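You operate a simulated robot arm through the tools that you are given. There is no shell and no other tool. Be economical: measure what you need, move in short steps, check, and stop when the job is done.

Carry out the task below with a simulated robot arm. There is one attempt and no reset: what you move stays moved.

JOB
Put things in order on the platform by the tins. At the end: the silver yellow-knob tin stands where the clear jar with the gold lid stood; the silver measuring spoon stands where the silver yellow-knob tin stood; the blue lidded water tumbler stands on top of the silver cooker grid; the clear jar with the gold lid is in the silver wide steel bowl; whatever was shut is shut again. Leave all else as you found it, and nothing knocked over.

It is judged by the outcome, as a careful person would: the job done as asked, and still so three seconds after it is handed in. It fails if anything else is knocked over, pushed out of place, dropped, spilled or broken. Lids that push on must go on centred and level and be pressed home; caps that screw on are set level and turned clockwise until they are tight.

ROBOT AND FRAMES
A 6-joint arm with a two-finger parallel gripper, fixed in place. Base frame: the origin is at the foot of the arm, x ahead of it, y to its left, z up; the work surface is at about z = 800. Readings come in mm, rad, newtons and seconds.
With the tool pointing down near the work surface it reaches from about 240 to 640 mm from the base axis. Its first joint turns from -1.152 to 1.152 rad. Payload 2.7 kg.
The tool frame sits at the grasp point between the pads (the TCP): z along the fingers, y along the line on which they close. The tips reach 23 mm beyond it. The gripper opens to 94 mm. The fingers are 38 mm wide and 10 mm thick; the gripper's body (54 by 96 mm) begins 39 mm behind the TCP.
Orientation is that of the tool frame in the base frame, as [roll, pitch, yaw] about the fixed x, y, z axes, in that order (R = Rz(yaw) Ry(pitch) Rx(roll)). With the fingers straight down and closing along the base's y, the tool's x points along the base's -x, its y along +y and its z along -z.

CONTROLS
- The arm moves only by the tool send_rows. Its argument "deltas" is a list of rows, each a list of 3 entries, a list of its own where there are three numbers: the shift along the tool's x, y, z in mm, then the turn, a rotation vector about the tool's x, y, z in rad, then the closure in counts, from 0 (fully open) to 255 (shut). In form: [[[tx, ty, tz], [rx, ry, rz], claw], ...]. A call has 1 to 8 rows; each row is the pose to reach, as a shift and turn from the pose commanded when the call began, along the tool's axes at that moment. A row lasts 0.2 s, in which the tool goes at most 50 mm and 0.15 rad; a call with a longer step from one row to the next is refused whole, and so is a gripper value outside its range. A pose out of reach is approached as far as the arm can. The call stops where the force on the tool passes 40 N (or 10 N more than at its start, if that is more) or the arm is blocked; 0.2 s more then pass. The fingers move at their own pace (about 45 mm/s each) and stop on an object; they squeeze with about 40 N. The grip force told is the motor's: it shows also when the fingers shut on nothing. Time passes only in rows, and 0.2 s behind the last, so rows that repeat a pose let the fingers close. It gives the time, the measured TCP pose, the force on the tool (base axes), the opening and the grip force at its end, in the units of the frame above (readings bear some noise), and new pictures: "pictures" is both (left out), scene, wrist or none.
- Cameras (640 x 400 px; columns grow to the right, rows downward): "scene" is fixed at [68.8, -436.3, 1388.2]; the picture's right is [0.78, -0.63, 0.00], its down [-0.46, -0.56, -0.69] and it looks along [0.43, 0.53, -0.72] (base axes); focal length 236 px, centre (320, 200). "wrist" rides on the gripper at [-39, 0, -44] in the tool frame; the picture's right is [0.00, -1.00, 0.00], its down [0.97, 0.00, -0.24] and it looks along [0.24, 0.00, 0.97] (tool axes); focal length 218 px, centre (320, 200). There is no depth. A picture from a camera that has moved, and an enlarged one, comes with that camera's place and axes in the base frame and with its lens.
- close_up(camera, box): a new picture of the part [left, top, right, bottom] of that camera's present view, enlarged. It takes no simulated time.
- hand_in(): hands the job in; it is judged then, once.

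Go step by step. Nothing tells you positions but the pictures and the camera data: compare them with the known pose of the tool, close in by small moves and look again before you grip or let go. The budget is 120 turns and 150 pictures, counting those below and the enlarged ones. Unless the task says otherwise, let go and move clear before handing in, and close with one line.

The tools are called after "Request:" by a JSON object that holds its "method" and its "body". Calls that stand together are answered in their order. send_rows: Moves the arm, as the interface text tells. Its arguments: {"type":"object","properties":{"deltas":{"type":"array","items":{"type":"array"}},"pictures":{"type":"string","enum":["both","scene","wrist","none"]}},"required":["deltas"]} The other tools are called the same way: close_up (camera, box) takes an enlarged picture of a part of a camera's view; hand_in () hands the job in.

At the start:

```text
clock: 0.0
tcp_pos: [351.9, 117.8, 1130.3]
tcp_rot: [-3.141, 0.0, 3.141]
force: [1.2, 0.0, 0.0]
finger_gap: 94.0
grasp_force: 0.0
```

scene: 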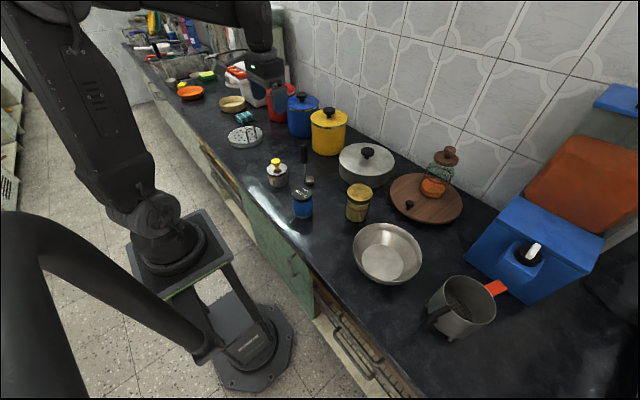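
wrist: 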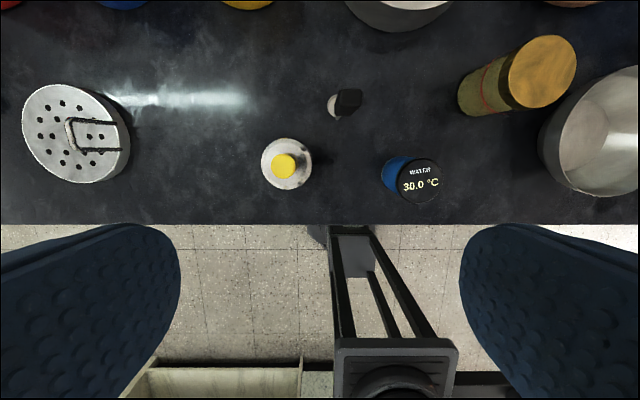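

I see the tin, spoon, tumbler, jar, bowl and perforated grid on the counter. I'll take enlarged views to measure them.

Request:
{"method": "close_up", "body": {"camera": "scene", "box": [220, 90, 440, 300]}}

Request:
{"method": "close_up", "body": {"camera": "wrist", "box": [0, 0, 320, 230]}}

Request:
{"method": "close_up", "body": {"camera": "wrist", "box": [320, 0, 640, 230]}}

```text
1.90 times, centred on (330, 195) of scene
camera zoom: at [68.8, -436.3, 1388.2], right [0.78, -0.63, 0.0], down [-0.46, -0.56, -0.69], along [0.43, 0.53, -0.72], focal length 450 px, centre (301, 210)
```

zoom: 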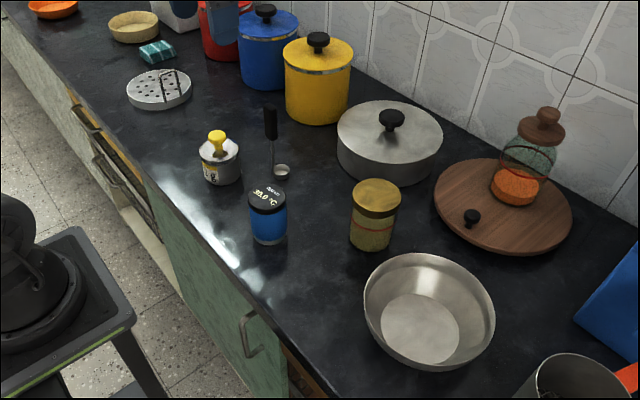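

```text
1.74 times, centred on (160, 115) of wrist
camera zoom: at [390.2, 117.2, 1173.1], right [0.0, -1.0, 0.0], down [-0.97, 0.0, 0.24], along [-0.24, 0.0, -0.97], focal length 380 px, centre (598, 348)
```

zoom: 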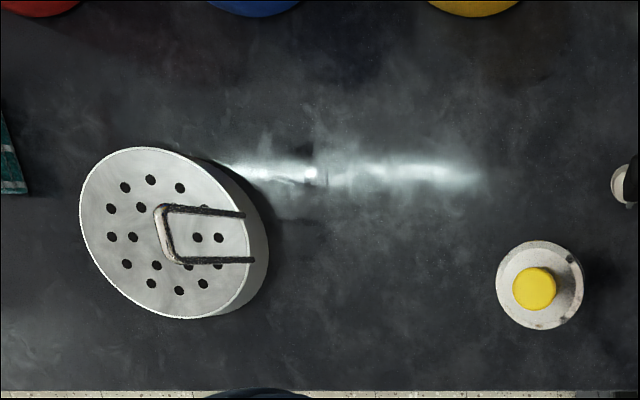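

```text
1.74 times, centred on (480, 115) of wrist
camera zoom: at [390.2, 117.2, 1173.1], right [0.0, -1.0, 0.0], down [-0.97, 0.0, 0.24], along [-0.24, 0.0, -0.97], focal length 380 px, centre (42, 348)
```

zoom: 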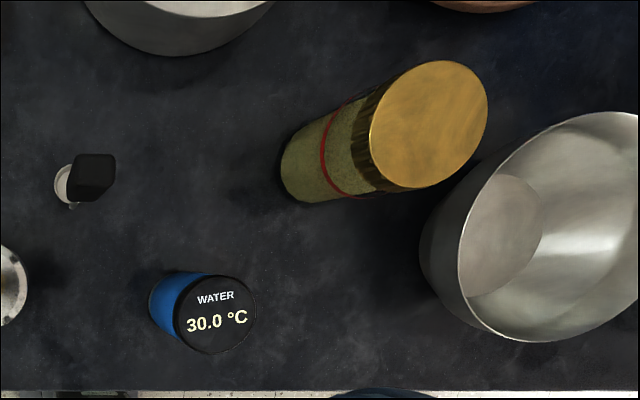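

Now I move the wrist camera over the jar and bowl for better measurement.

Request:
{"method": "send_rows", "body": {"deltas": [[[-15, -43, 10], [0, 0, 0], 0], [[-30, -86, 20], [0, 0, 0], 0], [[-45, -129, 30], [0, 0, 0], 0], [[-60, -172, 40], [0, 0, 0], 0], [[-75, -215, 50], [0, 0, 0], 0], [[-88, -258, 60], [0, 0, 0], 0], [[-88, -258, 60], [0, 0, 0], 0]], "pictures": "wrist"}}

```text
clock: 1.6
tcp_pos: [441.0, -141.9, 1065.2]
tcp_rot: [3.141, -0.001, -3.141]
force: [-0.7, 0.0, -0.4]
finger_gap: 94.2
grasp_force: 0.0
camera wrist: at [478.8, -142.6, 1108.3], right [0.0, -1.0, 0.0], down [-0.97, 0.0, 0.24], along [-0.24, 0.0, -0.97], focal length 218 px, centre (320, 200)
```

wrist: 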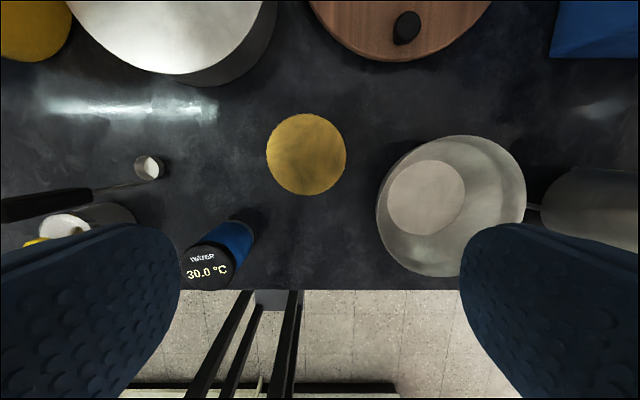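

Jar is at about (470, -130), top ~903, ~74 mm wide; bowl centred about (407, -297). I go above the jar and check.

Request:
{"method": "send_rows", "body": {"deltas": [[[-15, 6, 40], [0, 0, 0], 0], [[-30, 11, 80], [0, 0, 0], 0], [[-30, 11, 110], [0, 0, 0], 0], [[-30, 11, 110], [0, 0, 0], 0]], "pictures": "both"}}

```text
clock: 2.6
tcp_pos: [470.6, -130.5, 962.1]
tcp_rot: [-3.141, 0.0, 3.141]
force: [0.2, -0.1, 0.1]
finger_gap: 93.7
grasp_force: 0.1
camera wrist: at [509.2, -130.0, 1003.2], right [0.0, -1.0, 0.0], down [-0.97, 0.0, 0.24], along [-0.24, 0.0, -0.97], focal length 218 px, centre (320, 200)
```

scene: 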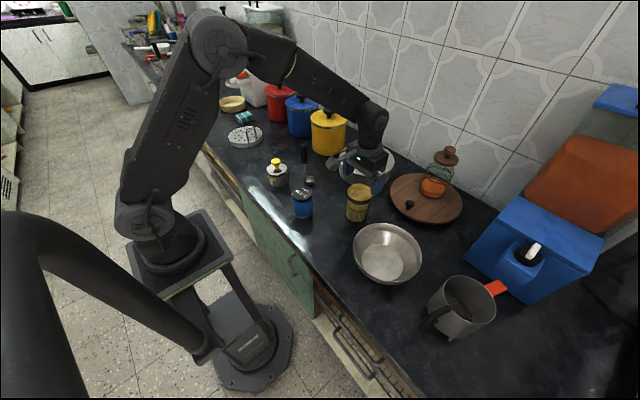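
wrist: 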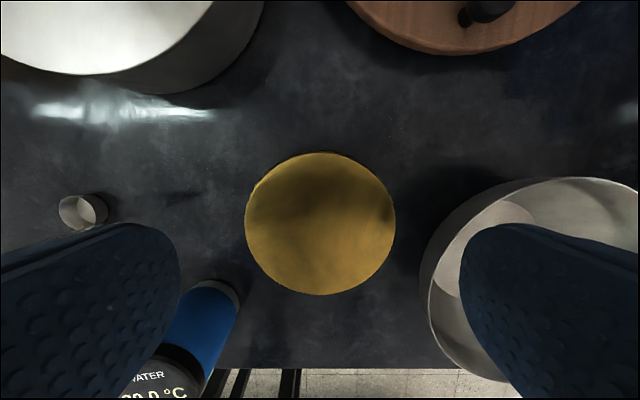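

The jar is centred under the gripper; descend and grip by the top.

Request:
{"method": "send_rows", "body": {"deltas": [[[-2, 0, 40], [0, 0, 0], 0], [[-2, 0, 70], [0, 0, 0], 0], [[-2, 0, 85], [0, 0, 0], 0], [[-2, 0, 85], [0, 0, 0], 255], [[-2, 0, 85], [0, 0, 0], 255], [[-2, 0, 85], [0, 0, 0], 255]], "pictures": "wrist"}}

```text
clock: 4.0
tcp_pos: [471.6, -128.2, 876.1]
tcp_rot: [3.141, 0.0, -3.141]
force: [-0.1, -1.8, 1.5]
finger_gap: 77.3
grasp_force: 39.4
camera wrist: at [510.5, -128.5, 918.5], right [0.0, -1.0, 0.0], down [-0.97, 0.0, 0.24], along [-0.24, 0.0, -0.97], focal length 218 px, centre (320, 200)
```

wrist: 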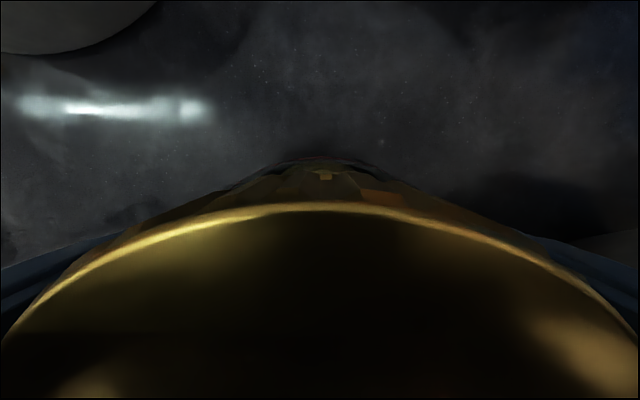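

Jar gripped (gap 77 mm). Lift it and carry over the bowl.

Request:
{"method": "send_rows", "body": {"deltas": [[[0, 0, -30], [0, 0, 0], 255], [[0, 0, -65], [0, 0, 0], 255], [[0, 0, -95], [0, 0, 0], 255], [[20, -42, -95], [0, 0, 0], 255], [[38, -84, -95], [0, 0, 0], 255], [[54, -126, -95], [0, 0, 0], 255], [[64, -167, -95], [0, 0, 0], 255], [[64, -167, -95], [0, 0, 0], 255]], "pictures": "both"}}

```text
clock: 5.8
tcp_pos: [405.5, -295.5, 969.2]
tcp_rot: [3.141, 0.0, 3.142]
force: [0.3, 0.3, -4.5]
finger_gap: 77.3
grasp_force: 40.1
camera wrist: at [444.4, -295.1, 1012.7], right [0.0, -1.0, 0.0], down [-0.97, 0.0, 0.24], along [-0.24, 0.0, -0.97], focal length 218 px, centre (320, 200)
```

scene: 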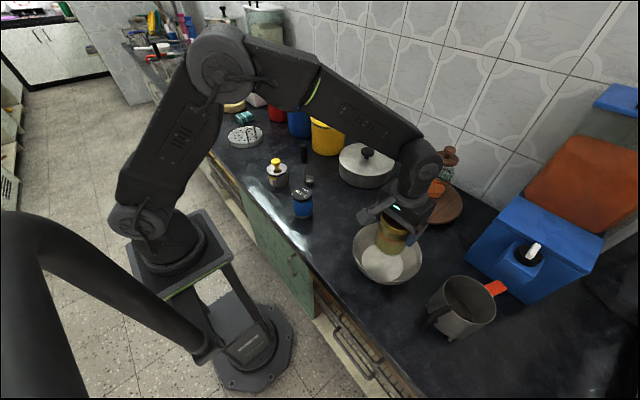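
wrist: 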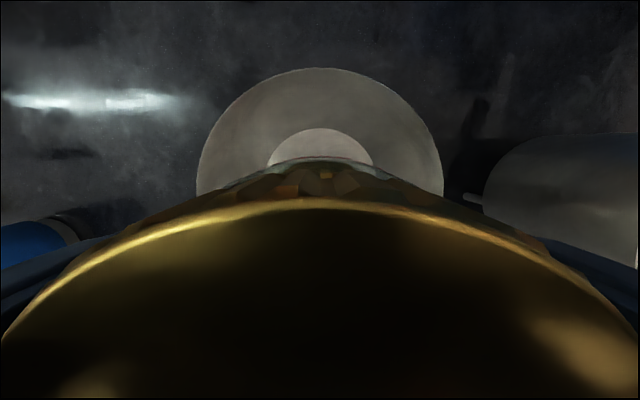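

Bowl is centred under the jar. Lower it slowly.

Request:
{"method": "send_rows", "body": {"deltas": [[[0, 0, 35], [0, 0, 0], 255], [[0, 0, 65], [0, 0, 0], 255], [[0, 0, 80], [0, 0, 0], 255], [[0, 0, 86], [0, 0, 0], 255], [[0, 0, 88], [0, 0, 0], 255], [[0, 0, 88], [0, 0, 0], 255]], "pictures": "scene"}}

```text
clock: 7.2
tcp_pos: [407.2, -297.0, 882.3]
tcp_rot: [-3.141, 0.001, 3.141]
force: [-0.6, 0.2, -4.4]
finger_gap: 77.5
grasp_force: 39.8
```

scene: 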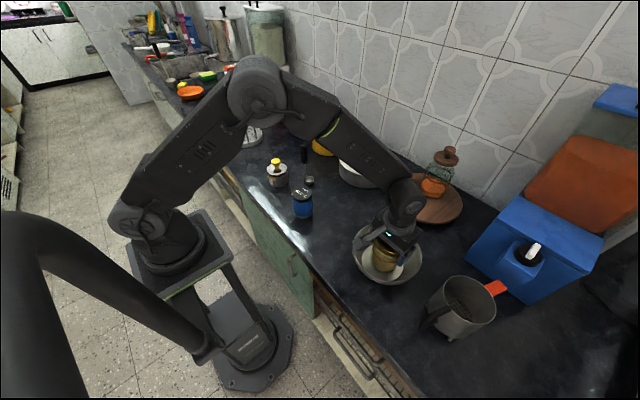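

Request:
{"method": "send_rows", "body": {"deltas": [[[0, 0, 1], [0, 0, 0], 255], [[0, 0, 2], [0, 0, 0], 255], [[0, 0, 3], [0, 0, 0], 255], [[0, 0, 3], [0, 0, 0], 255]], "pictures": "none"}}

```text
clock: 8.2
tcp_pos: [407.9, -297.5, 879.0]
tcp_rot: [3.141, 0.0, 3.141]
force: [-0.2, 0.7, 2.6]
finger_gap: 77.5
grasp_force: 40.0
```

Contact with the bowl bottom is felt. Release and rise.

Request:
{"method": "send_rows", "body": {"deltas": [[[0, 0, 0], [0, 0, 0], 0], [[0, 0, 0], [0, 0, 0], 0], [[0, 0, 0], [0, 0, 0], 0], [[0, 0, -30], [0, 0, 0], 0], [[0, 0, -70], [0, 0, 0], 0], [[0, 0, -110], [0, 0, 0], 0], [[0, 0, -140], [0, 0, 0], 0]], "pictures": "both"}}

```text
clock: 9.8
tcp_pos: [407.3, -298.1, 1018.8]
tcp_rot: [-3.141, -0.001, 3.141]
force: [1.1, 0.0, 1.1]
finger_gap: 94.3
grasp_force: 0.0
camera wrist: at [445.8, -298.0, 1061.7], right [0.0, -1.0, 0.0], down [-0.97, 0.0, 0.24], along [-0.24, 0.0, -0.97], focal length 218 px, centre (320, 200)
```

scene: 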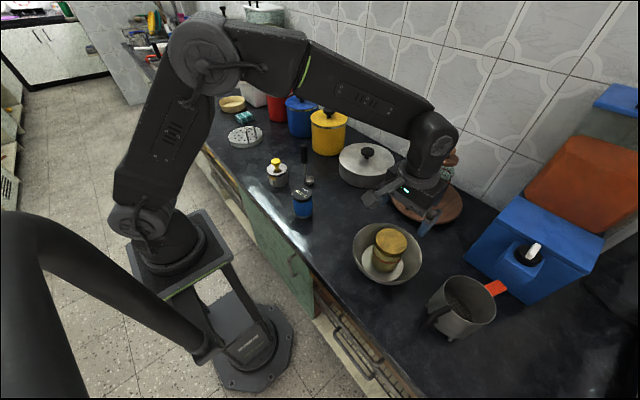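
wrist: 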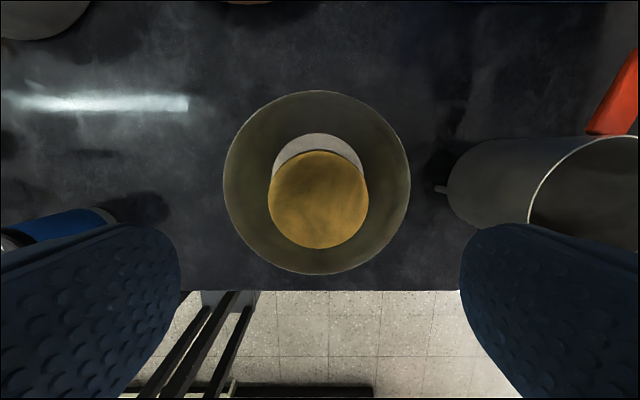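

Jar is in the bowl, upright. Now go toward the tin/spoon/tumbler group for a look.

Request:
{"method": "send_rows", "body": {"deltas": [[[0, 49, -5], [0, 0, 0], 0], [[0, 98, -10], [0, 0, 0], 0], [[0, 147, -15], [0, 0, 0], 0], [[0, 196, -20], [0, 0, 0], 0], [[0, 245, -25], [0, 0, 0], 0], [[0, 294, -30], [0, 0, 0], 0], [[0, 343, -35], [0, 0, 0], 0], [[0, 390, -40], [0, 0, 0], 0]], "pictures": "wrist"}}

```text
clock: 11.6
tcp_pos: [406.6, 94.4, 1060.0]
tcp_rot: [3.141, 0.001, 3.141]
force: [-0.3, 0.4, 0.5]
finger_gap: 94.1
grasp_force: 0.2
camera wrist: at [443.8, 93.9, 1103.5], right [0.0, -1.0, 0.0], down [-0.97, 0.0, 0.24], along [-0.24, 0.0, -0.97], focal length 218 px, centre (320, 200)
```

wrist: 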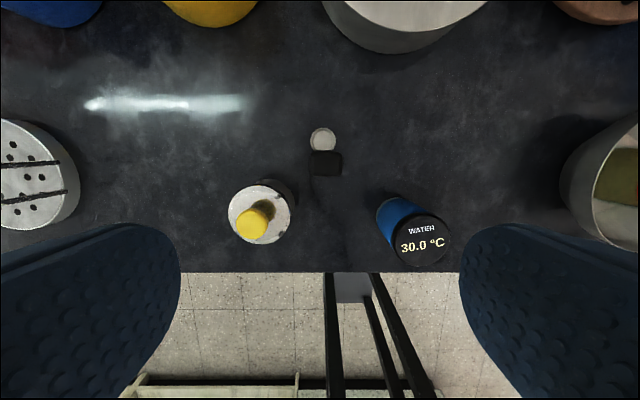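

Spoon handle ≈ (432, 90), cup (451, 90); tin ≈ (365, 167); tumbler ≈ (350, -17). Now hover above the tin.

Request:
{"method": "send_rows", "body": {"deltas": [[[14, 25, 33], [0, 0, 0], 0], [[28, 50, 66], [0, 0, 0], 0], [[42, 74, 99], [0, 0, 0], 0], [[42, 74, 99], [0, 0, 0], 0]], "pictures": "both"}}

Request:
{"method": "close_up", "body": {"camera": "scene", "box": [220, 110, 330, 230]}}

```text
clock: 12.6
tcp_pos: [366.5, 168.7, 958.7]
tcp_rot: [-3.141, 0.0, 3.14]
force: [-0.7, 0.1, 0.2]
finger_gap: 94.0
grasp_force: 0.0
camera wrist: at [404.5, 168.5, 1002.0], right [0.0, -1.0, 0.0], down [-0.97, 0.0, 0.24], along [-0.24, 0.0, -0.97], focal length 218 px, centre (320, 200)
```

scene: 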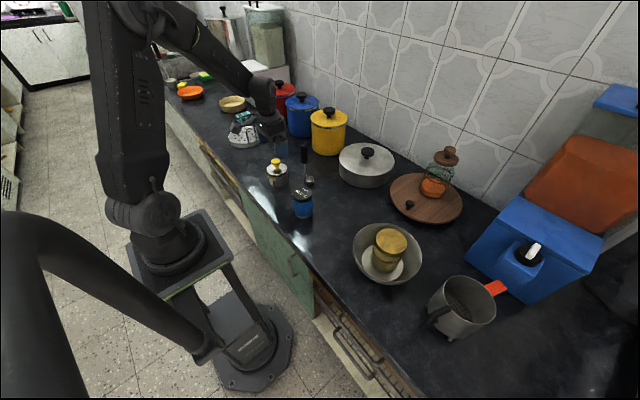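
wrist: 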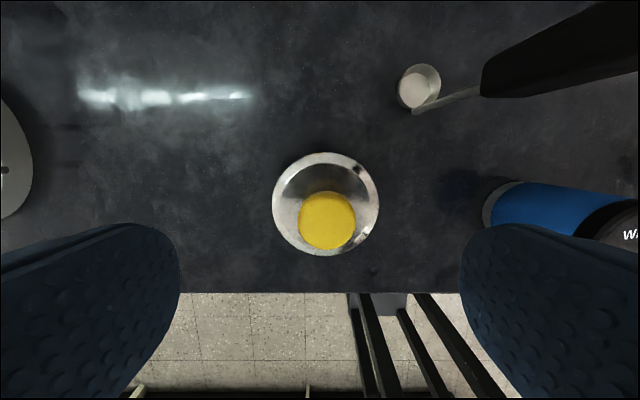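

```text
3.33 times, centred on (275, 170) of scene
camera zoom: at [68.8, -436.3, 1388.2], right [0.78, -0.63, 0.0], down [-0.46, -0.56, -0.69], along [0.43, 0.53, -0.72], focal length 788 px, centre (470, 300)
```

zoom: 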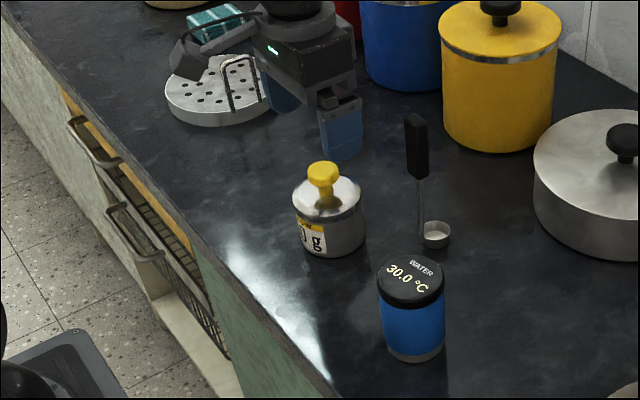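

I check the tin's lid and knob in detail before choosing the grip height.

Request:
{"method": "close_up", "body": {"camera": "scene", "box": [260, 150, 300, 195]}}

Request:
{"method": "close_up", "body": {"camera": "wrist", "box": [260, 140, 400, 270]}}

```text
8.89 times, centred on (280, 172) of scene
camera zoom: at [68.8, -436.3, 1388.2], right [0.78, -0.63, 0.0], down [-0.46, -0.56, -0.69], along [0.43, 0.53, -0.72], focal length 2101 px, centre (676, 444)
```

zoom: 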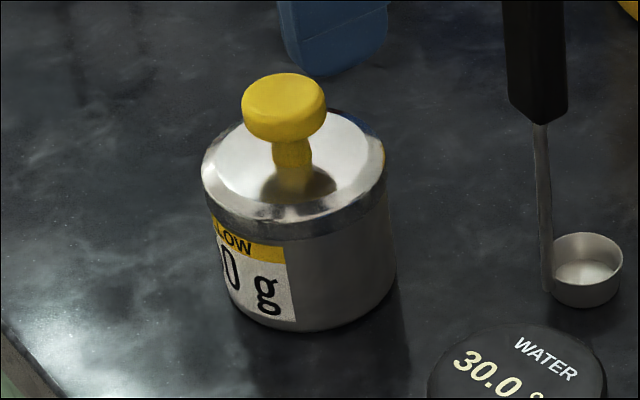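

```text
3.08 times, centred on (330, 205) of wrist
camera zoom: at [404.5, 168.5, 1002.0], right [0.0, -1.0, 0.0], down [-0.97, 0.0, 0.24], along [-0.24, 0.0, -0.97], focal length 672 px, centre (289, 185)
```

zoom: 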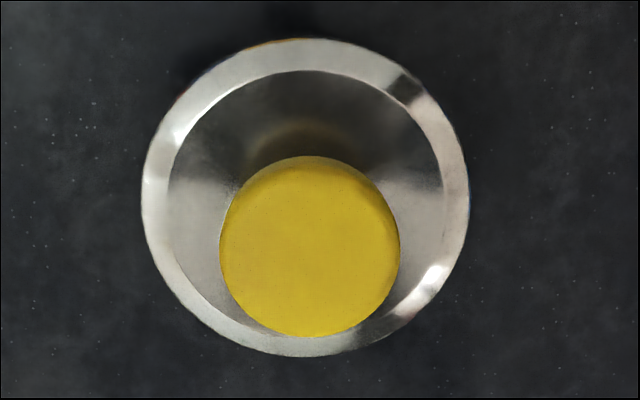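

Tin ≈ (365, 165), lid ~853, knob top ~895. I'll descend to a top grip just clear of the knob, and test-lift a little.

Request:
{"method": "send_rows", "body": {"deltas": [[[1, -4, 35], [0, 0, 0], 0], [[1, -4, 70], [0, 0, 0], 0], [[1, -4, 88], [0, 0, 0], 0], [[1, -4, 94], [0, 0, 0], 0], [[1, -4, 97], [0, 0, 0], 0], [[1, -4, 97], [0, 0, 0], 0]], "pictures": "both"}}

Request:
{"method": "close_up", "body": {"camera": "scene", "box": [250, 145, 310, 195]}}

```text
clock: 14.0
tcp_pos: [362.8, 163.8, 863.2]
tcp_rot: [-3.141, 0.0, 3.141]
force: [0.7, 0.1, 0.0]
finger_gap: 94.0
grasp_force: 0.1
camera wrist: at [401.7, 163.1, 906.5], right [0.0, -1.0, 0.0], down [-0.97, 0.0, 0.24], along [-0.24, 0.0, -0.97], focal length 218 px, centre (320, 200)
```

scene: 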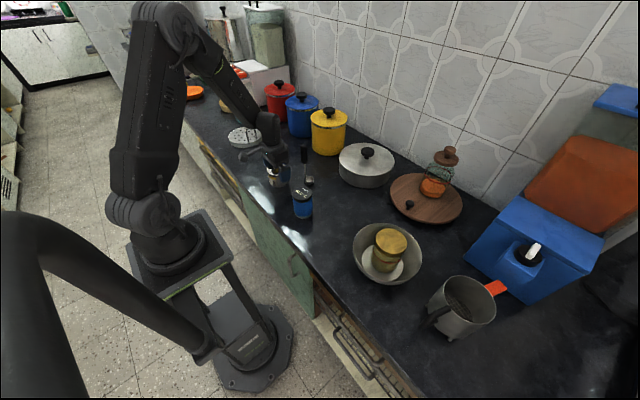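
wrist: 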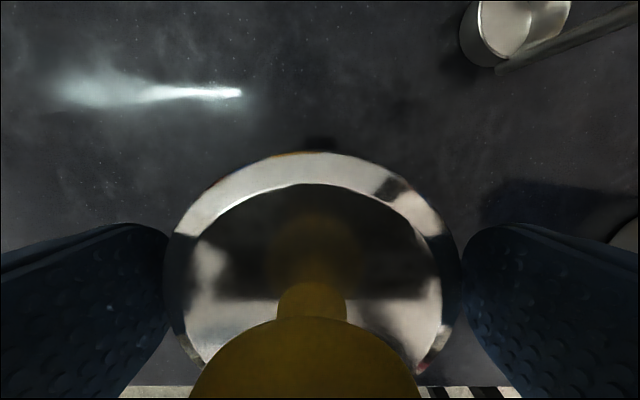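

```text
8.00 times, centred on (280, 170) of scene
camera zoom: at [68.8, -436.3, 1388.2], right [0.78, -0.63, 0.0], down [-0.46, -0.56, -0.69], along [0.43, 0.53, -0.72], focal length 1891 px, centre (640, 440)
```

zoom: 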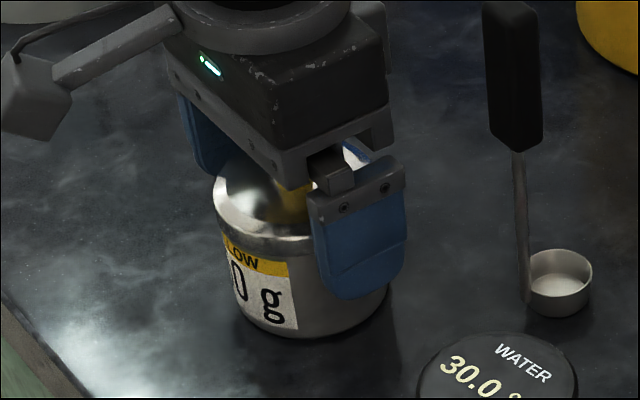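

Centred well, fingers overlap part of the body. Go down 3 mm, close, and test-lift 8 mm.

Request:
{"method": "send_rows", "body": {"deltas": [[[0, 0, 3], [0, 0, 0], 0], [[0, 0, 3], [0, 0, 0], 255], [[0, 0, 3], [0, 0, 0], 255], [[0, 0, 3], [0, 0, 0], 255], [[0, 0, 0], [0, 0, 0], 255], [[0, 0, -5], [0, 0, 0], 255], [[0, 0, -5], [0, 0, 0], 255]], "pictures": "none"}}

Request:
{"method": "close_up", "body": {"camera": "scene", "box": [250, 145, 310, 195]}}

```text
clock: 15.6
tcp_pos: [363.0, 163.6, 868.2]
tcp_rot: [-3.141, 0.0, -3.141]
force: [0.2, 0.5, -4.5]
finger_gap: 72.0
grasp_force: 40.0
```

```text
8.00 times, centred on (280, 170) of scene
camera zoom: at [68.9, -436.3, 1388.2], right [0.78, -0.63, 0.0], down [-0.46, -0.56, -0.69], along [0.43, 0.53, -0.72], focal length 1891 px, centre (640, 440)
```

zoom: 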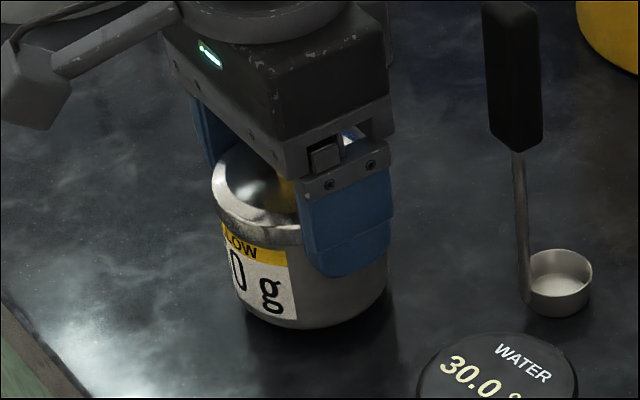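

Tin and lid lift together. Raise high and carry to the jar's old place (471, -129.5).

Request:
{"method": "send_rows", "body": {"deltas": [[[0, 0, -40], [0, 0, 0], 255], [[0, 0, -80], [0, 0, 0], 255], [[0, 0, -120], [0, 0, 0], 255], [[0, 0, -160], [0, 0, 0], 255], [[-15, -42, -160], [0, 0, 0], 255], [[-30, -84, -160], [0, 0, 0], 255], [[-46, -126, -160], [0, 0, 0], 255], [[-61, -168, -160], [0, 0, 0], 255]], "pictures": "none"}}

Request:
{"method": "send_rows", "body": {"deltas": [[[-15, -42, 0], [0, 0, 0], 255], [[-31, -84, 0], [0, 0, 0], 255], [[-46, -125, 0], [0, 0, 0], 255], [[-46, -125, 40], [0, 0, 0], 255], [[-46, -125, 80], [0, 0, 0], 255], [[-46, -125, 120], [0, 0, 0], 255], [[-46, -125, 120], [0, 0, 0], 255]], "pictures": "both"}}

```text
clock: 17.4
tcp_pos: [423.7, -2.6, 1027.1]
tcp_rot: [3.141, -0.003, -3.139]
force: [0.0, -1.0, -4.1]
finger_gap: 72.0
grasp_force: 40.3
```

```text
clock: 19.0
tcp_pos: [472.9, -125.4, 906.9]
tcp_rot: [-3.141, 0.0, -3.142]
force: [-0.9, -0.1, -3.7]
finger_gap: 71.9
grasp_force: 40.0
camera wrist: at [510.7, -125.8, 950.5], right [0.0, -1.0, 0.0], down [-0.97, 0.0, 0.24], along [-0.24, 0.0, -0.97], focal length 218 px, centre (320, 200)
```

scene: 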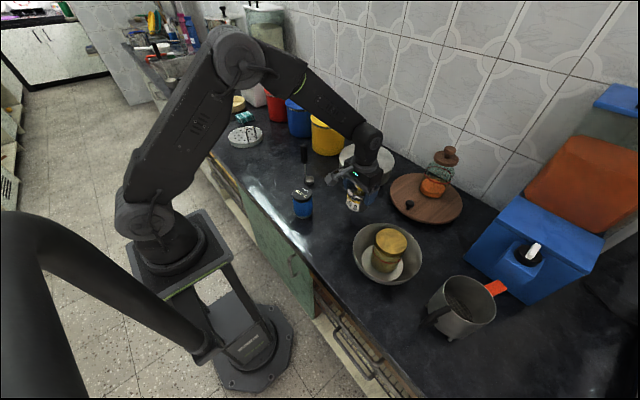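
wrist: 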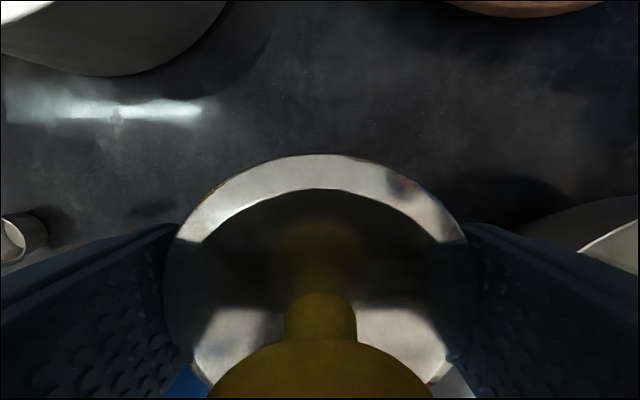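

Small correction, then lower to the table.

Request:
{"method": "send_rows", "body": {"deltas": [[[1, -3, 25], [0, 0, 0], 255], [[1, -3, 38], [0, 0, 0], 255], [[1, -3, 43], [0, 0, 0], 255], [[1, -3, 45], [0, 0, 0], 255], [[1, -3, 46], [0, 0, 0], 255], [[1, -3, 46], [0, 0, 0], 255]], "pictures": "none"}}

Request:
{"method": "close_up", "body": {"camera": "scene", "box": [320, 160, 400, 240]}}

```text
clock: 20.4
tcp_pos: [471.0, -131.7, 861.0]
tcp_rot: [-3.141, 0.0, -3.141]
force: [0.5, -0.2, -4.4]
finger_gap: 72.1
grasp_force: 39.9
```

```text
5.00 times, centred on (360, 200) of scene
camera zoom: at [68.9, -436.3, 1388.2], right [0.78, -0.63, 0.0], down [-0.46, -0.56, -0.69], along [0.43, 0.53, -0.72], focal length 1182 px, centre (120, 200)
```

zoom: 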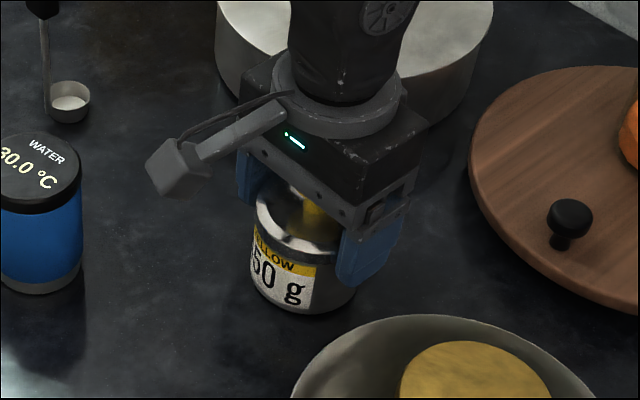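

Still hanging slightly; ease down until contact.

Request:
{"method": "send_rows", "body": {"deltas": [[[0, 1, 1], [0, 0, 0], 255], [[0, 1, 2], [0, 0, 0], 255], [[0, 1, 2], [0, 0, 0], 255]], "pictures": "none"}}

```text
clock: 21.2
tcp_pos: [471.7, -129.9, 861.3]
tcp_rot: [-3.141, 0.002, 3.14]
force: [-2.9, 1.5, 0.8]
finger_gap: 72.0
grasp_force: 40.4
```

Contact. Release and rise.

Request:
{"method": "send_rows", "body": {"deltas": [[[0, 0, 0], [0, 0, 0], 0], [[0, 0, 0], [0, 0, 0], 0], [[0, 0, 0], [0, 0, 0], 0], [[0, 0, -30], [0, 0, 0], 0], [[0, 0, -70], [0, 0, 0], 0], [[0, 0, -115], [0, 0, 0], 0], [[0, 0, -160], [0, 0, 0], 0], [[0, 0, -180], [0, 0, 0], 0]], "pictures": "both"}}

Request:
{"method": "close_up", "body": {"camera": "scene", "box": [280, 130, 430, 290]}}

```text
clock: 23.0
tcp_pos: [469.6, -131.4, 1039.5]
tcp_rot: [-3.141, 0.0, -3.14]
force: [-0.2, 0.3, 1.2]
finger_gap: 94.0
grasp_force: 0.1
camera wrist: at [508.5, -131.2, 1083.1], right [0.0, -1.0, 0.0], down [-0.97, 0.0, 0.24], along [-0.24, 0.0, -0.97], focal length 218 px, centre (320, 200)
```

scene: 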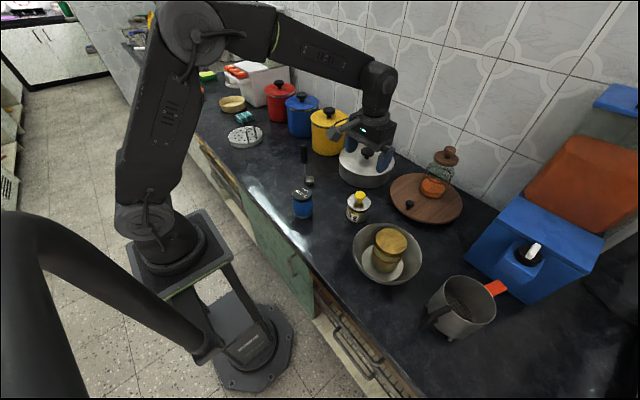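
wrist: 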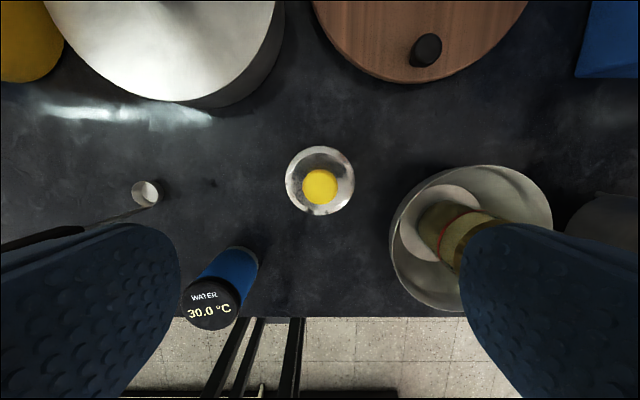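

```text
2.50 times, centred on (355, 210) of scene
camera zoom: at [68.8, -436.3, 1388.2], right [0.78, -0.63, 0.0], down [-0.46, -0.56, -0.69], along [0.43, 0.53, -0.72], focal length 591 px, centre (232, 175)
```

zoom: 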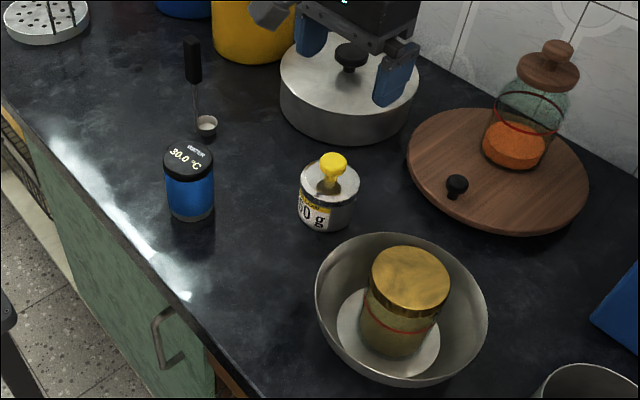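

Tin stands in place. Now to the spoon: hover over its handle.

Request:
{"method": "send_rows", "body": {"deltas": [[[6, 45, 0], [0, 0, 0], 0], [[13, 90, 0], [0, 0, 0], 0], [[20, 135, 5], [0, 0, 0], 0], [[30, 180, 20], [0, 0, 0], 0], [[38, 221, 35], [0, 0, 0], 0], [[38, 221, 35], [0, 0, 0], 0]], "pictures": "wrist"}}

Request:
{"method": "close_up", "body": {"camera": "wrist", "box": [260, 120, 380, 260]}}

Request:
{"method": "close_up", "body": {"camera": "scene", "box": [275, 130, 345, 220]}}

```text
clock: 24.4
tcp_pos: [432.1, 93.5, 1004.7]
tcp_rot: [-3.141, 0.001, -3.14]
force: [-0.4, 0.6, 0.3]
finger_gap: 94.0
grasp_force: 0.1
camera wrist: at [470.4, 92.8, 1048.1], right [0.0, -1.0, 0.0], down [-0.97, 0.0, 0.24], along [-0.24, 0.0, -0.97], focal length 218 px, centre (320, 200)
```

wrist: 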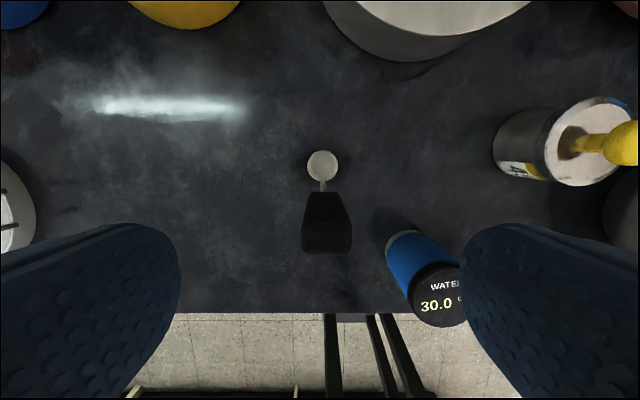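

```text
2.86 times, centred on (320, 190) of wrist
camera zoom: at [470.4, 92.8, 1048.1], right [0.0, -1.0, 0.0], down [-0.97, 0.0, 0.24], along [-0.24, 0.0, -0.97], focal length 624 px, centre (320, 229)
```

zoom: 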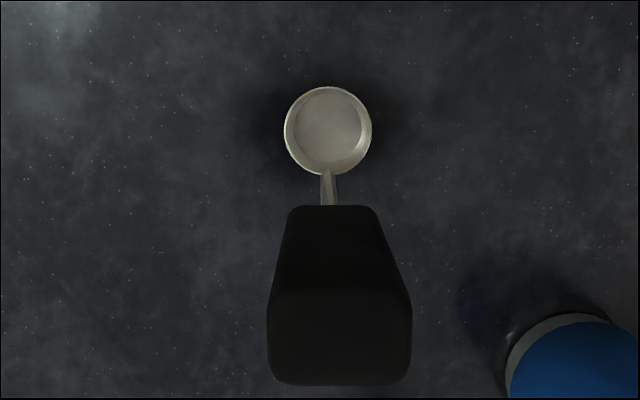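

```text
4.44 times, centred on (310, 175) of scene
camera zoom: at [68.8, -436.3, 1388.2], right [0.78, -0.63, 0.0], down [-0.46, -0.56, -0.69], along [0.43, 0.53, -0.72], focal length 1050 px, centre (364, 311)
```

zoom: 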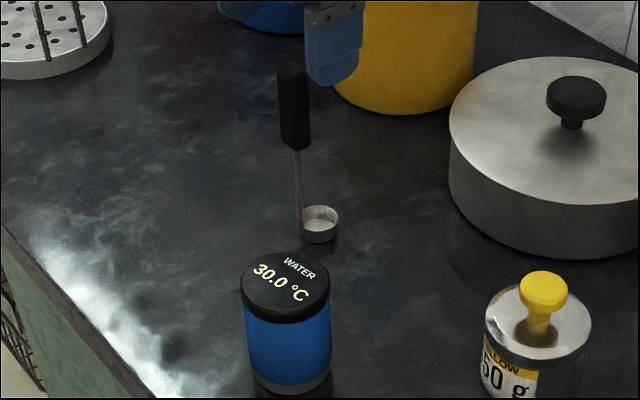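

Handle: (432, 90), black part z ≈ 897–960, 22 mm wide. Descend around it and partly close, then check centring.

Request:
{"method": "send_rows", "body": {"deltas": [[[0, -3, 30], [0, 0, 0], 0], [[0, -3, 60], [0, 0, 0], 0], [[0, -3, 76], [0, 0, 0], 0], [[0, -3, 76], [0, 0, 0], 120], [[0, -3, 76], [0, 0, 0], 120], [[0, -3, 76], [0, 0, 0], 120]], "pictures": "wrist"}}

Request:
{"method": "close_up", "body": {"camera": "scene", "box": [275, 130, 345, 220]}}

```text
clock: 25.8
tcp_pos: [430.6, 85.7, 928.3]
tcp_rot: [-3.139, -0.001, -3.141]
force: [-0.5, -0.6, 0.7]
finger_gap: 49.5
grasp_force: 0.0
camera wrist: at [470.0, 85.9, 972.4], right [0.0, -1.0, 0.0], down [-0.97, 0.0, 0.24], along [-0.24, 0.0, -0.97], focal length 218 px, centre (320, 200)
```

wrist: 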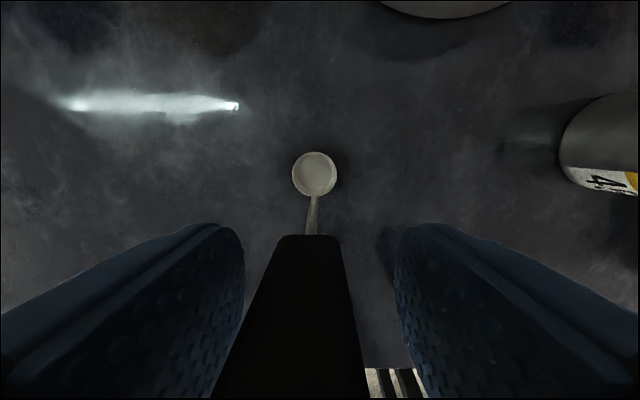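

```text
4.44 times, centred on (310, 175) of scene
camera zoom: at [68.8, -436.3, 1388.2], right [0.78, -0.63, 0.0], down [-0.46, -0.56, -0.69], along [0.43, 0.53, -0.72], focal length 1050 px, centre (364, 311)
```

zoom: 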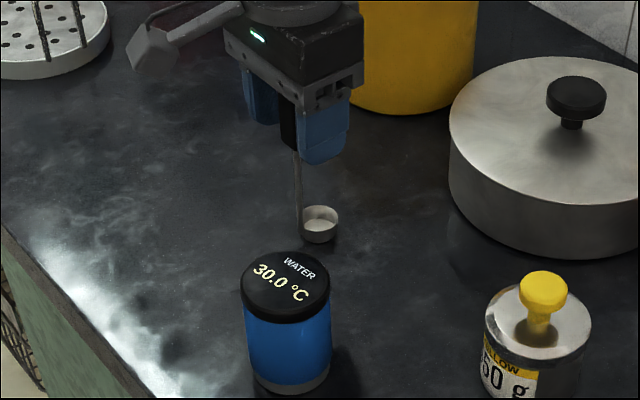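

Handle is ~4 mm to +y of centre; correct, then close.

Request:
{"method": "send_rows", "body": {"deltas": [[[0, 2, 0], [0, 0, 0], 120], [[0, 4, 0], [0, 0, 0], 120], [[0, 4, 0], [0, 0, 0], 150], [[0, 4, 0], [0, 0, 0], 150]], "pictures": "wrist"}}

```text
clock: 26.8
tcp_pos: [431.7, 90.3, 930.6]
tcp_rot: [3.141, 0.0, -3.141]
force: [0.5, 0.8, -0.3]
finger_gap: 38.6
grasp_force: 0.0
camera wrist: at [470.6, 90.6, 972.2], right [0.0, -1.0, 0.0], down [-0.97, 0.0, 0.24], along [-0.24, 0.0, -0.97], focal length 218 px, centre (320, 200)
```

wrist: 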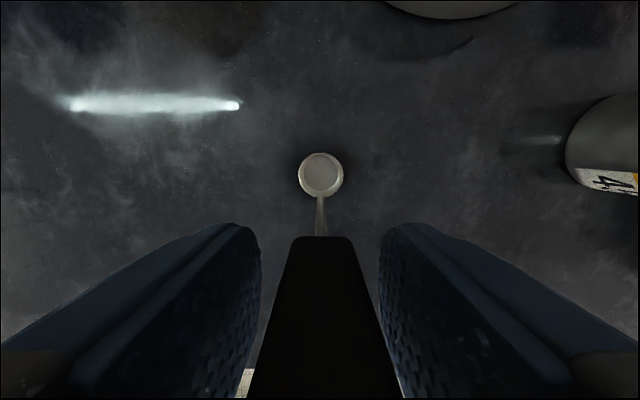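

Centred. Close, lift slightly and check.

Request:
{"method": "send_rows", "body": {"deltas": [[[0, 0, 0], [0, 0, 0], 255], [[0, 0, 0], [0, 0, 0], 255], [[0, 0, 0], [0, 0, 0], 255], [[0, 0, -10], [0, 0, 0], 255], [[0, 0, -25], [0, 0, 0], 255], [[0, 0, -25], [0, 0, 0], 255]], "pictures": "wrist"}}

Request:
{"method": "close_up", "body": {"camera": "scene", "box": [275, 130, 345, 220]}}

```text
clock: 28.2
tcp_pos: [432.4, 90.8, 953.1]
tcp_rot: [-3.141, 0.0, -3.141]
force: [0.4, -0.2, -0.5]
finger_gap: 21.6
grasp_force: 39.9
camera wrist: at [472.0, 91.0, 995.4], right [0.0, -1.0, 0.0], down [-0.97, 0.0, 0.24], along [-0.24, 0.0, -0.97], focal length 218 px, centre (320, 200)
```

wrist: 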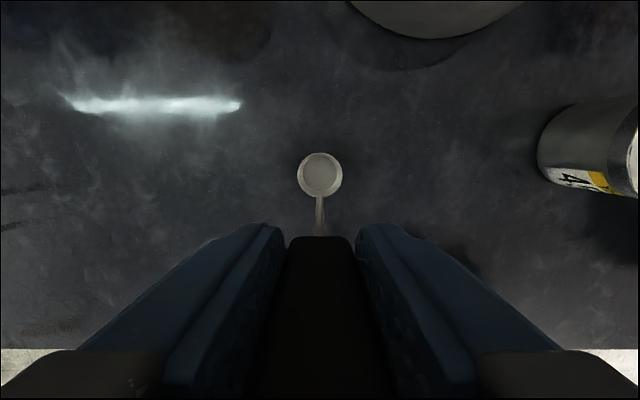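

```text
4.44 times, centred on (310, 175) of scene
camera zoom: at [68.8, -436.3, 1388.2], right [0.78, -0.63, 0.0], down [-0.46, -0.56, -0.69], along [0.43, 0.53, -0.72], focal length 1050 px, centre (364, 311)
```

zoom: 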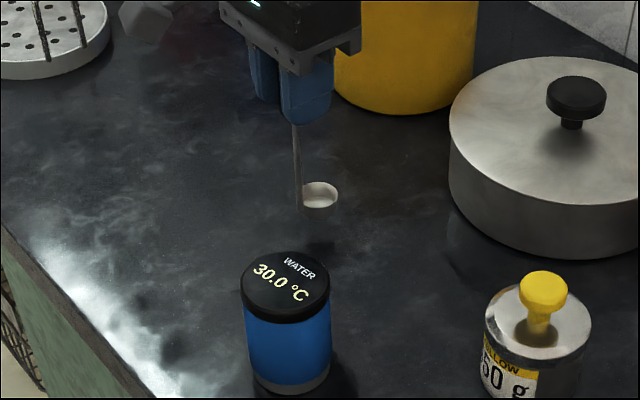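

Spoon held upright. Carry to the tin's old place and lower to just above the table.

Request:
{"method": "send_rows", "body": {"deltas": [[[26, 25, 0], [0, 0, 0], 255], [[53, 50, 0], [0, 0, 0], 255], [[79, 74.5, 0], [0, 0, 0], 255], [[79, 74.5, 0], [0, 0, 0], 255], [[79, 74.5, 15], [0, 0, 0], 255], [[79, 74.5, 22], [0, 0, 0], 255], [[79, 74.5, 22], [0, 0, 0], 255]], "pictures": "wrist"}}

Request:
{"method": "close_up", "body": {"camera": "scene", "box": [240, 130, 320, 220]}}

```text
clock: 29.8
tcp_pos: [354.5, 164.4, 931.6]
tcp_rot: [3.141, -0.001, -3.141]
force: [0.0, 0.0, -0.5]
finger_gap: 21.7
grasp_force: 40.3
camera wrist: at [392.3, 164.5, 973.6], right [0.0, -1.0, 0.0], down [-0.97, 0.0, 0.24], along [-0.24, 0.0, -0.97], focal length 218 px, centre (320, 200)
```

wrist: 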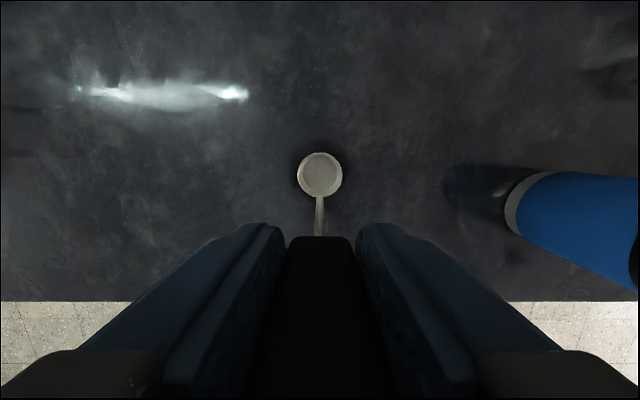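

```text
4.44 times, centred on (280, 175) of scene
camera zoom: at [68.8, -436.3, 1388.2], right [0.78, -0.63, 0.0], down [-0.46, -0.56, -0.69], along [0.43, 0.53, -0.72], focal length 1050 px, centre (498, 311)
```

zoom: 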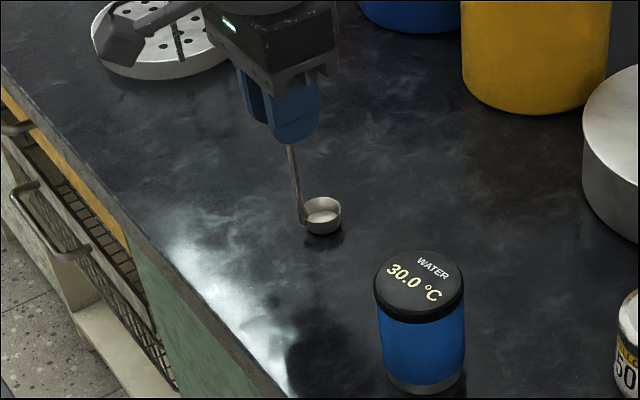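

Still about 3 mm up; ease down to contact.

Request:
{"method": "send_rows", "body": {"deltas": [[[0, 0, 1], [0, 0, 0], 255], [[0, 0, 2], [0, 0, 0], 255], [[0, 0, 2.5], [0, 0, 0], 255], [[0, 0, 2.5], [0, 0, 0], 255]], "pictures": "none"}}

```text
clock: 30.8
tcp_pos: [354.9, 165.7, 929.4]
tcp_rot: [3.14, 0.0, -3.141]
force: [-0.3, 0.9, -0.6]
finger_gap: 21.6
grasp_force: 39.6
```

Request:
{"method": "send_rows", "body": {"deltas": [[[0, 0, 0.7], [0, 0, 0], 255], [[0, 0, 1.2], [0, 0, 0], 255], [[0, 0, 1.2], [0, 0, 0], 255]], "pictures": "none"}}

Request:
{"method": "close_up", "body": {"camera": "scene", "box": [260, 150, 310, 200]}}

```text
clock: 31.6
tcp_pos: [353.5, 166.2, 929.1]
tcp_rot: [3.14, 0.001, -3.141]
force: [-2.9, 0.5, 15.9]
finger_gap: 21.6
grasp_force: 40.5
```

```text
8.00 times, centred on (285, 175) of scene
camera zoom: at [68.6, -436.4, 1388.2], right [0.78, -0.63, 0.0], down [-0.46, -0.56, -0.69], along [0.43, 0.53, -0.72], focal length 1891 px, centre (600, 400)
```

zoom: 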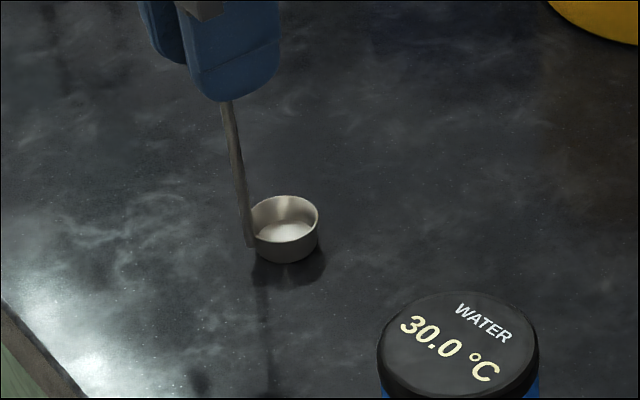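

Contact at 16 N; ease back 0.6 mm then open gently.

Request:
{"method": "send_rows", "body": {"deltas": [[[0, 0, -0.7], [0, 0, 0], 255], [[0, 0, -0.7], [0, 0, 0], 255], [[0, 0, -0.7], [0, 0, 0], 160], [[0, 0, -0.7], [0, 0, 0], 130], [[0, 0, -0.7], [0, 0, 0], 130]], "pictures": "wrist"}}

Request:
{"method": "close_up", "body": {"camera": "scene", "box": [250, 130, 320, 200]}}

```text
clock: 32.8
tcp_pos: [353.5, 165.3, 928.8]
tcp_rot: [-3.14, 0.001, -3.141]
force: [0.4, 0.2, 0.5]
finger_gap: 46.0
grasp_force: 0.1
camera wrist: at [392.0, 164.7, 971.8], right [0.0, -1.0, 0.0], down [-0.97, 0.0, 0.24], along [-0.24, 0.0, -0.97], focal length 218 px, centre (320, 200)
```

wrist: 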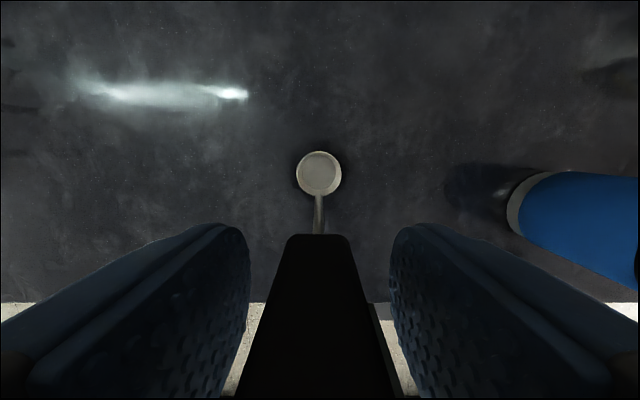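

```text
5.71 times, centred on (285, 165) of scene
camera zoom: at [68.8, -436.3, 1388.2], right [0.78, -0.63, 0.0], down [-0.46, -0.56, -0.69], along [0.43, 0.53, -0.72], focal length 1350 px, centre (520, 400)
```

zoom: 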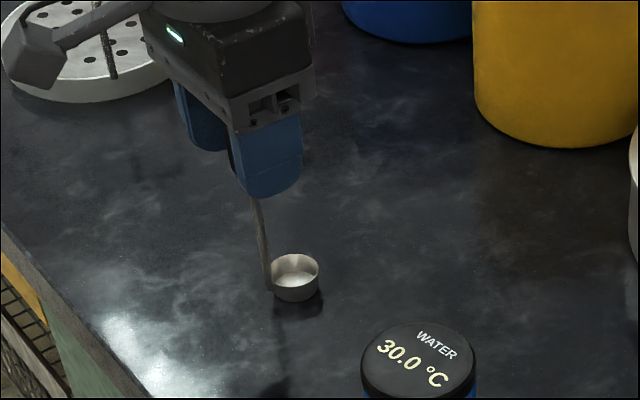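

Spoon stands. Open, rise, and go look at the grid.

Request:
{"method": "send_rows", "body": {"deltas": [[[0, 0, 0], [0, 0, 0], 0], [[0, 0, -30], [0, 0, 0], 0], [[0, 0, -70], [0, 0, 0], 0], [[0, 0, -110], [0, 0, 0], 0], [[0, 48, -110], [0, 0, 0], 0], [[0, 96, -110], [0, 0, 0], 0], [[0, 144, -110], [0, 0, 0], 0], [[0, 190, -110], [0, 0, 0], 0]], "pictures": "both"}}

Request:
{"method": "close_up", "body": {"camera": "scene", "box": [210, 100, 330, 220]}}

```text
clock: 34.6
tcp_pos: [352.6, 356.4, 1039.8]
tcp_rot: [3.141, -0.001, -3.141]
force: [0.0, 0.5, -0.1]
finger_gap: 94.0
grasp_force: 0.1
camera wrist: at [391.5, 355.5, 1083.1], right [0.0, -1.0, 0.0], down [-0.97, 0.0, 0.24], along [-0.24, 0.0, -0.97], focal length 218 px, centre (320, 200)
```

scene: 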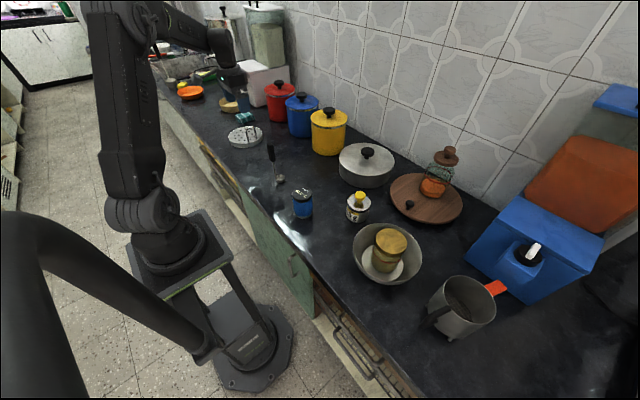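
wrist: 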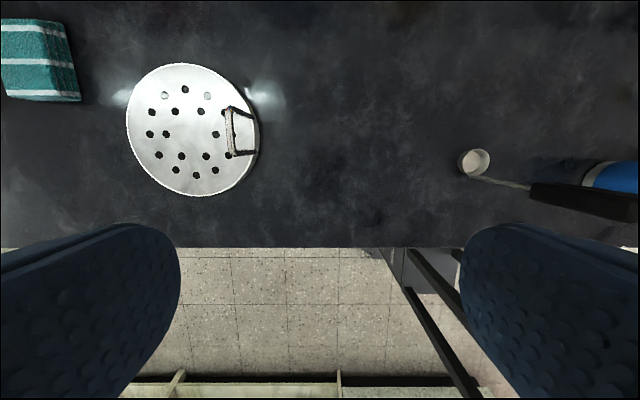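

```text
3.33 times, centred on (270, 160) of scene
camera zoom: at [68.8, -436.3, 1388.2], right [0.78, -0.63, 0.0], down [-0.46, -0.56, -0.69], along [0.43, 0.53, -0.72], focal length 788 px, centre (487, 333)
```

zoom: 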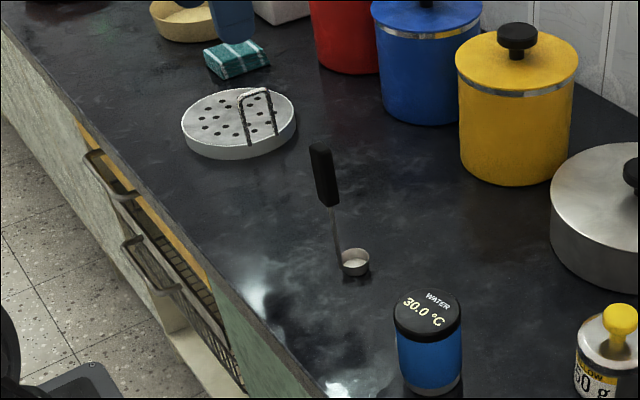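

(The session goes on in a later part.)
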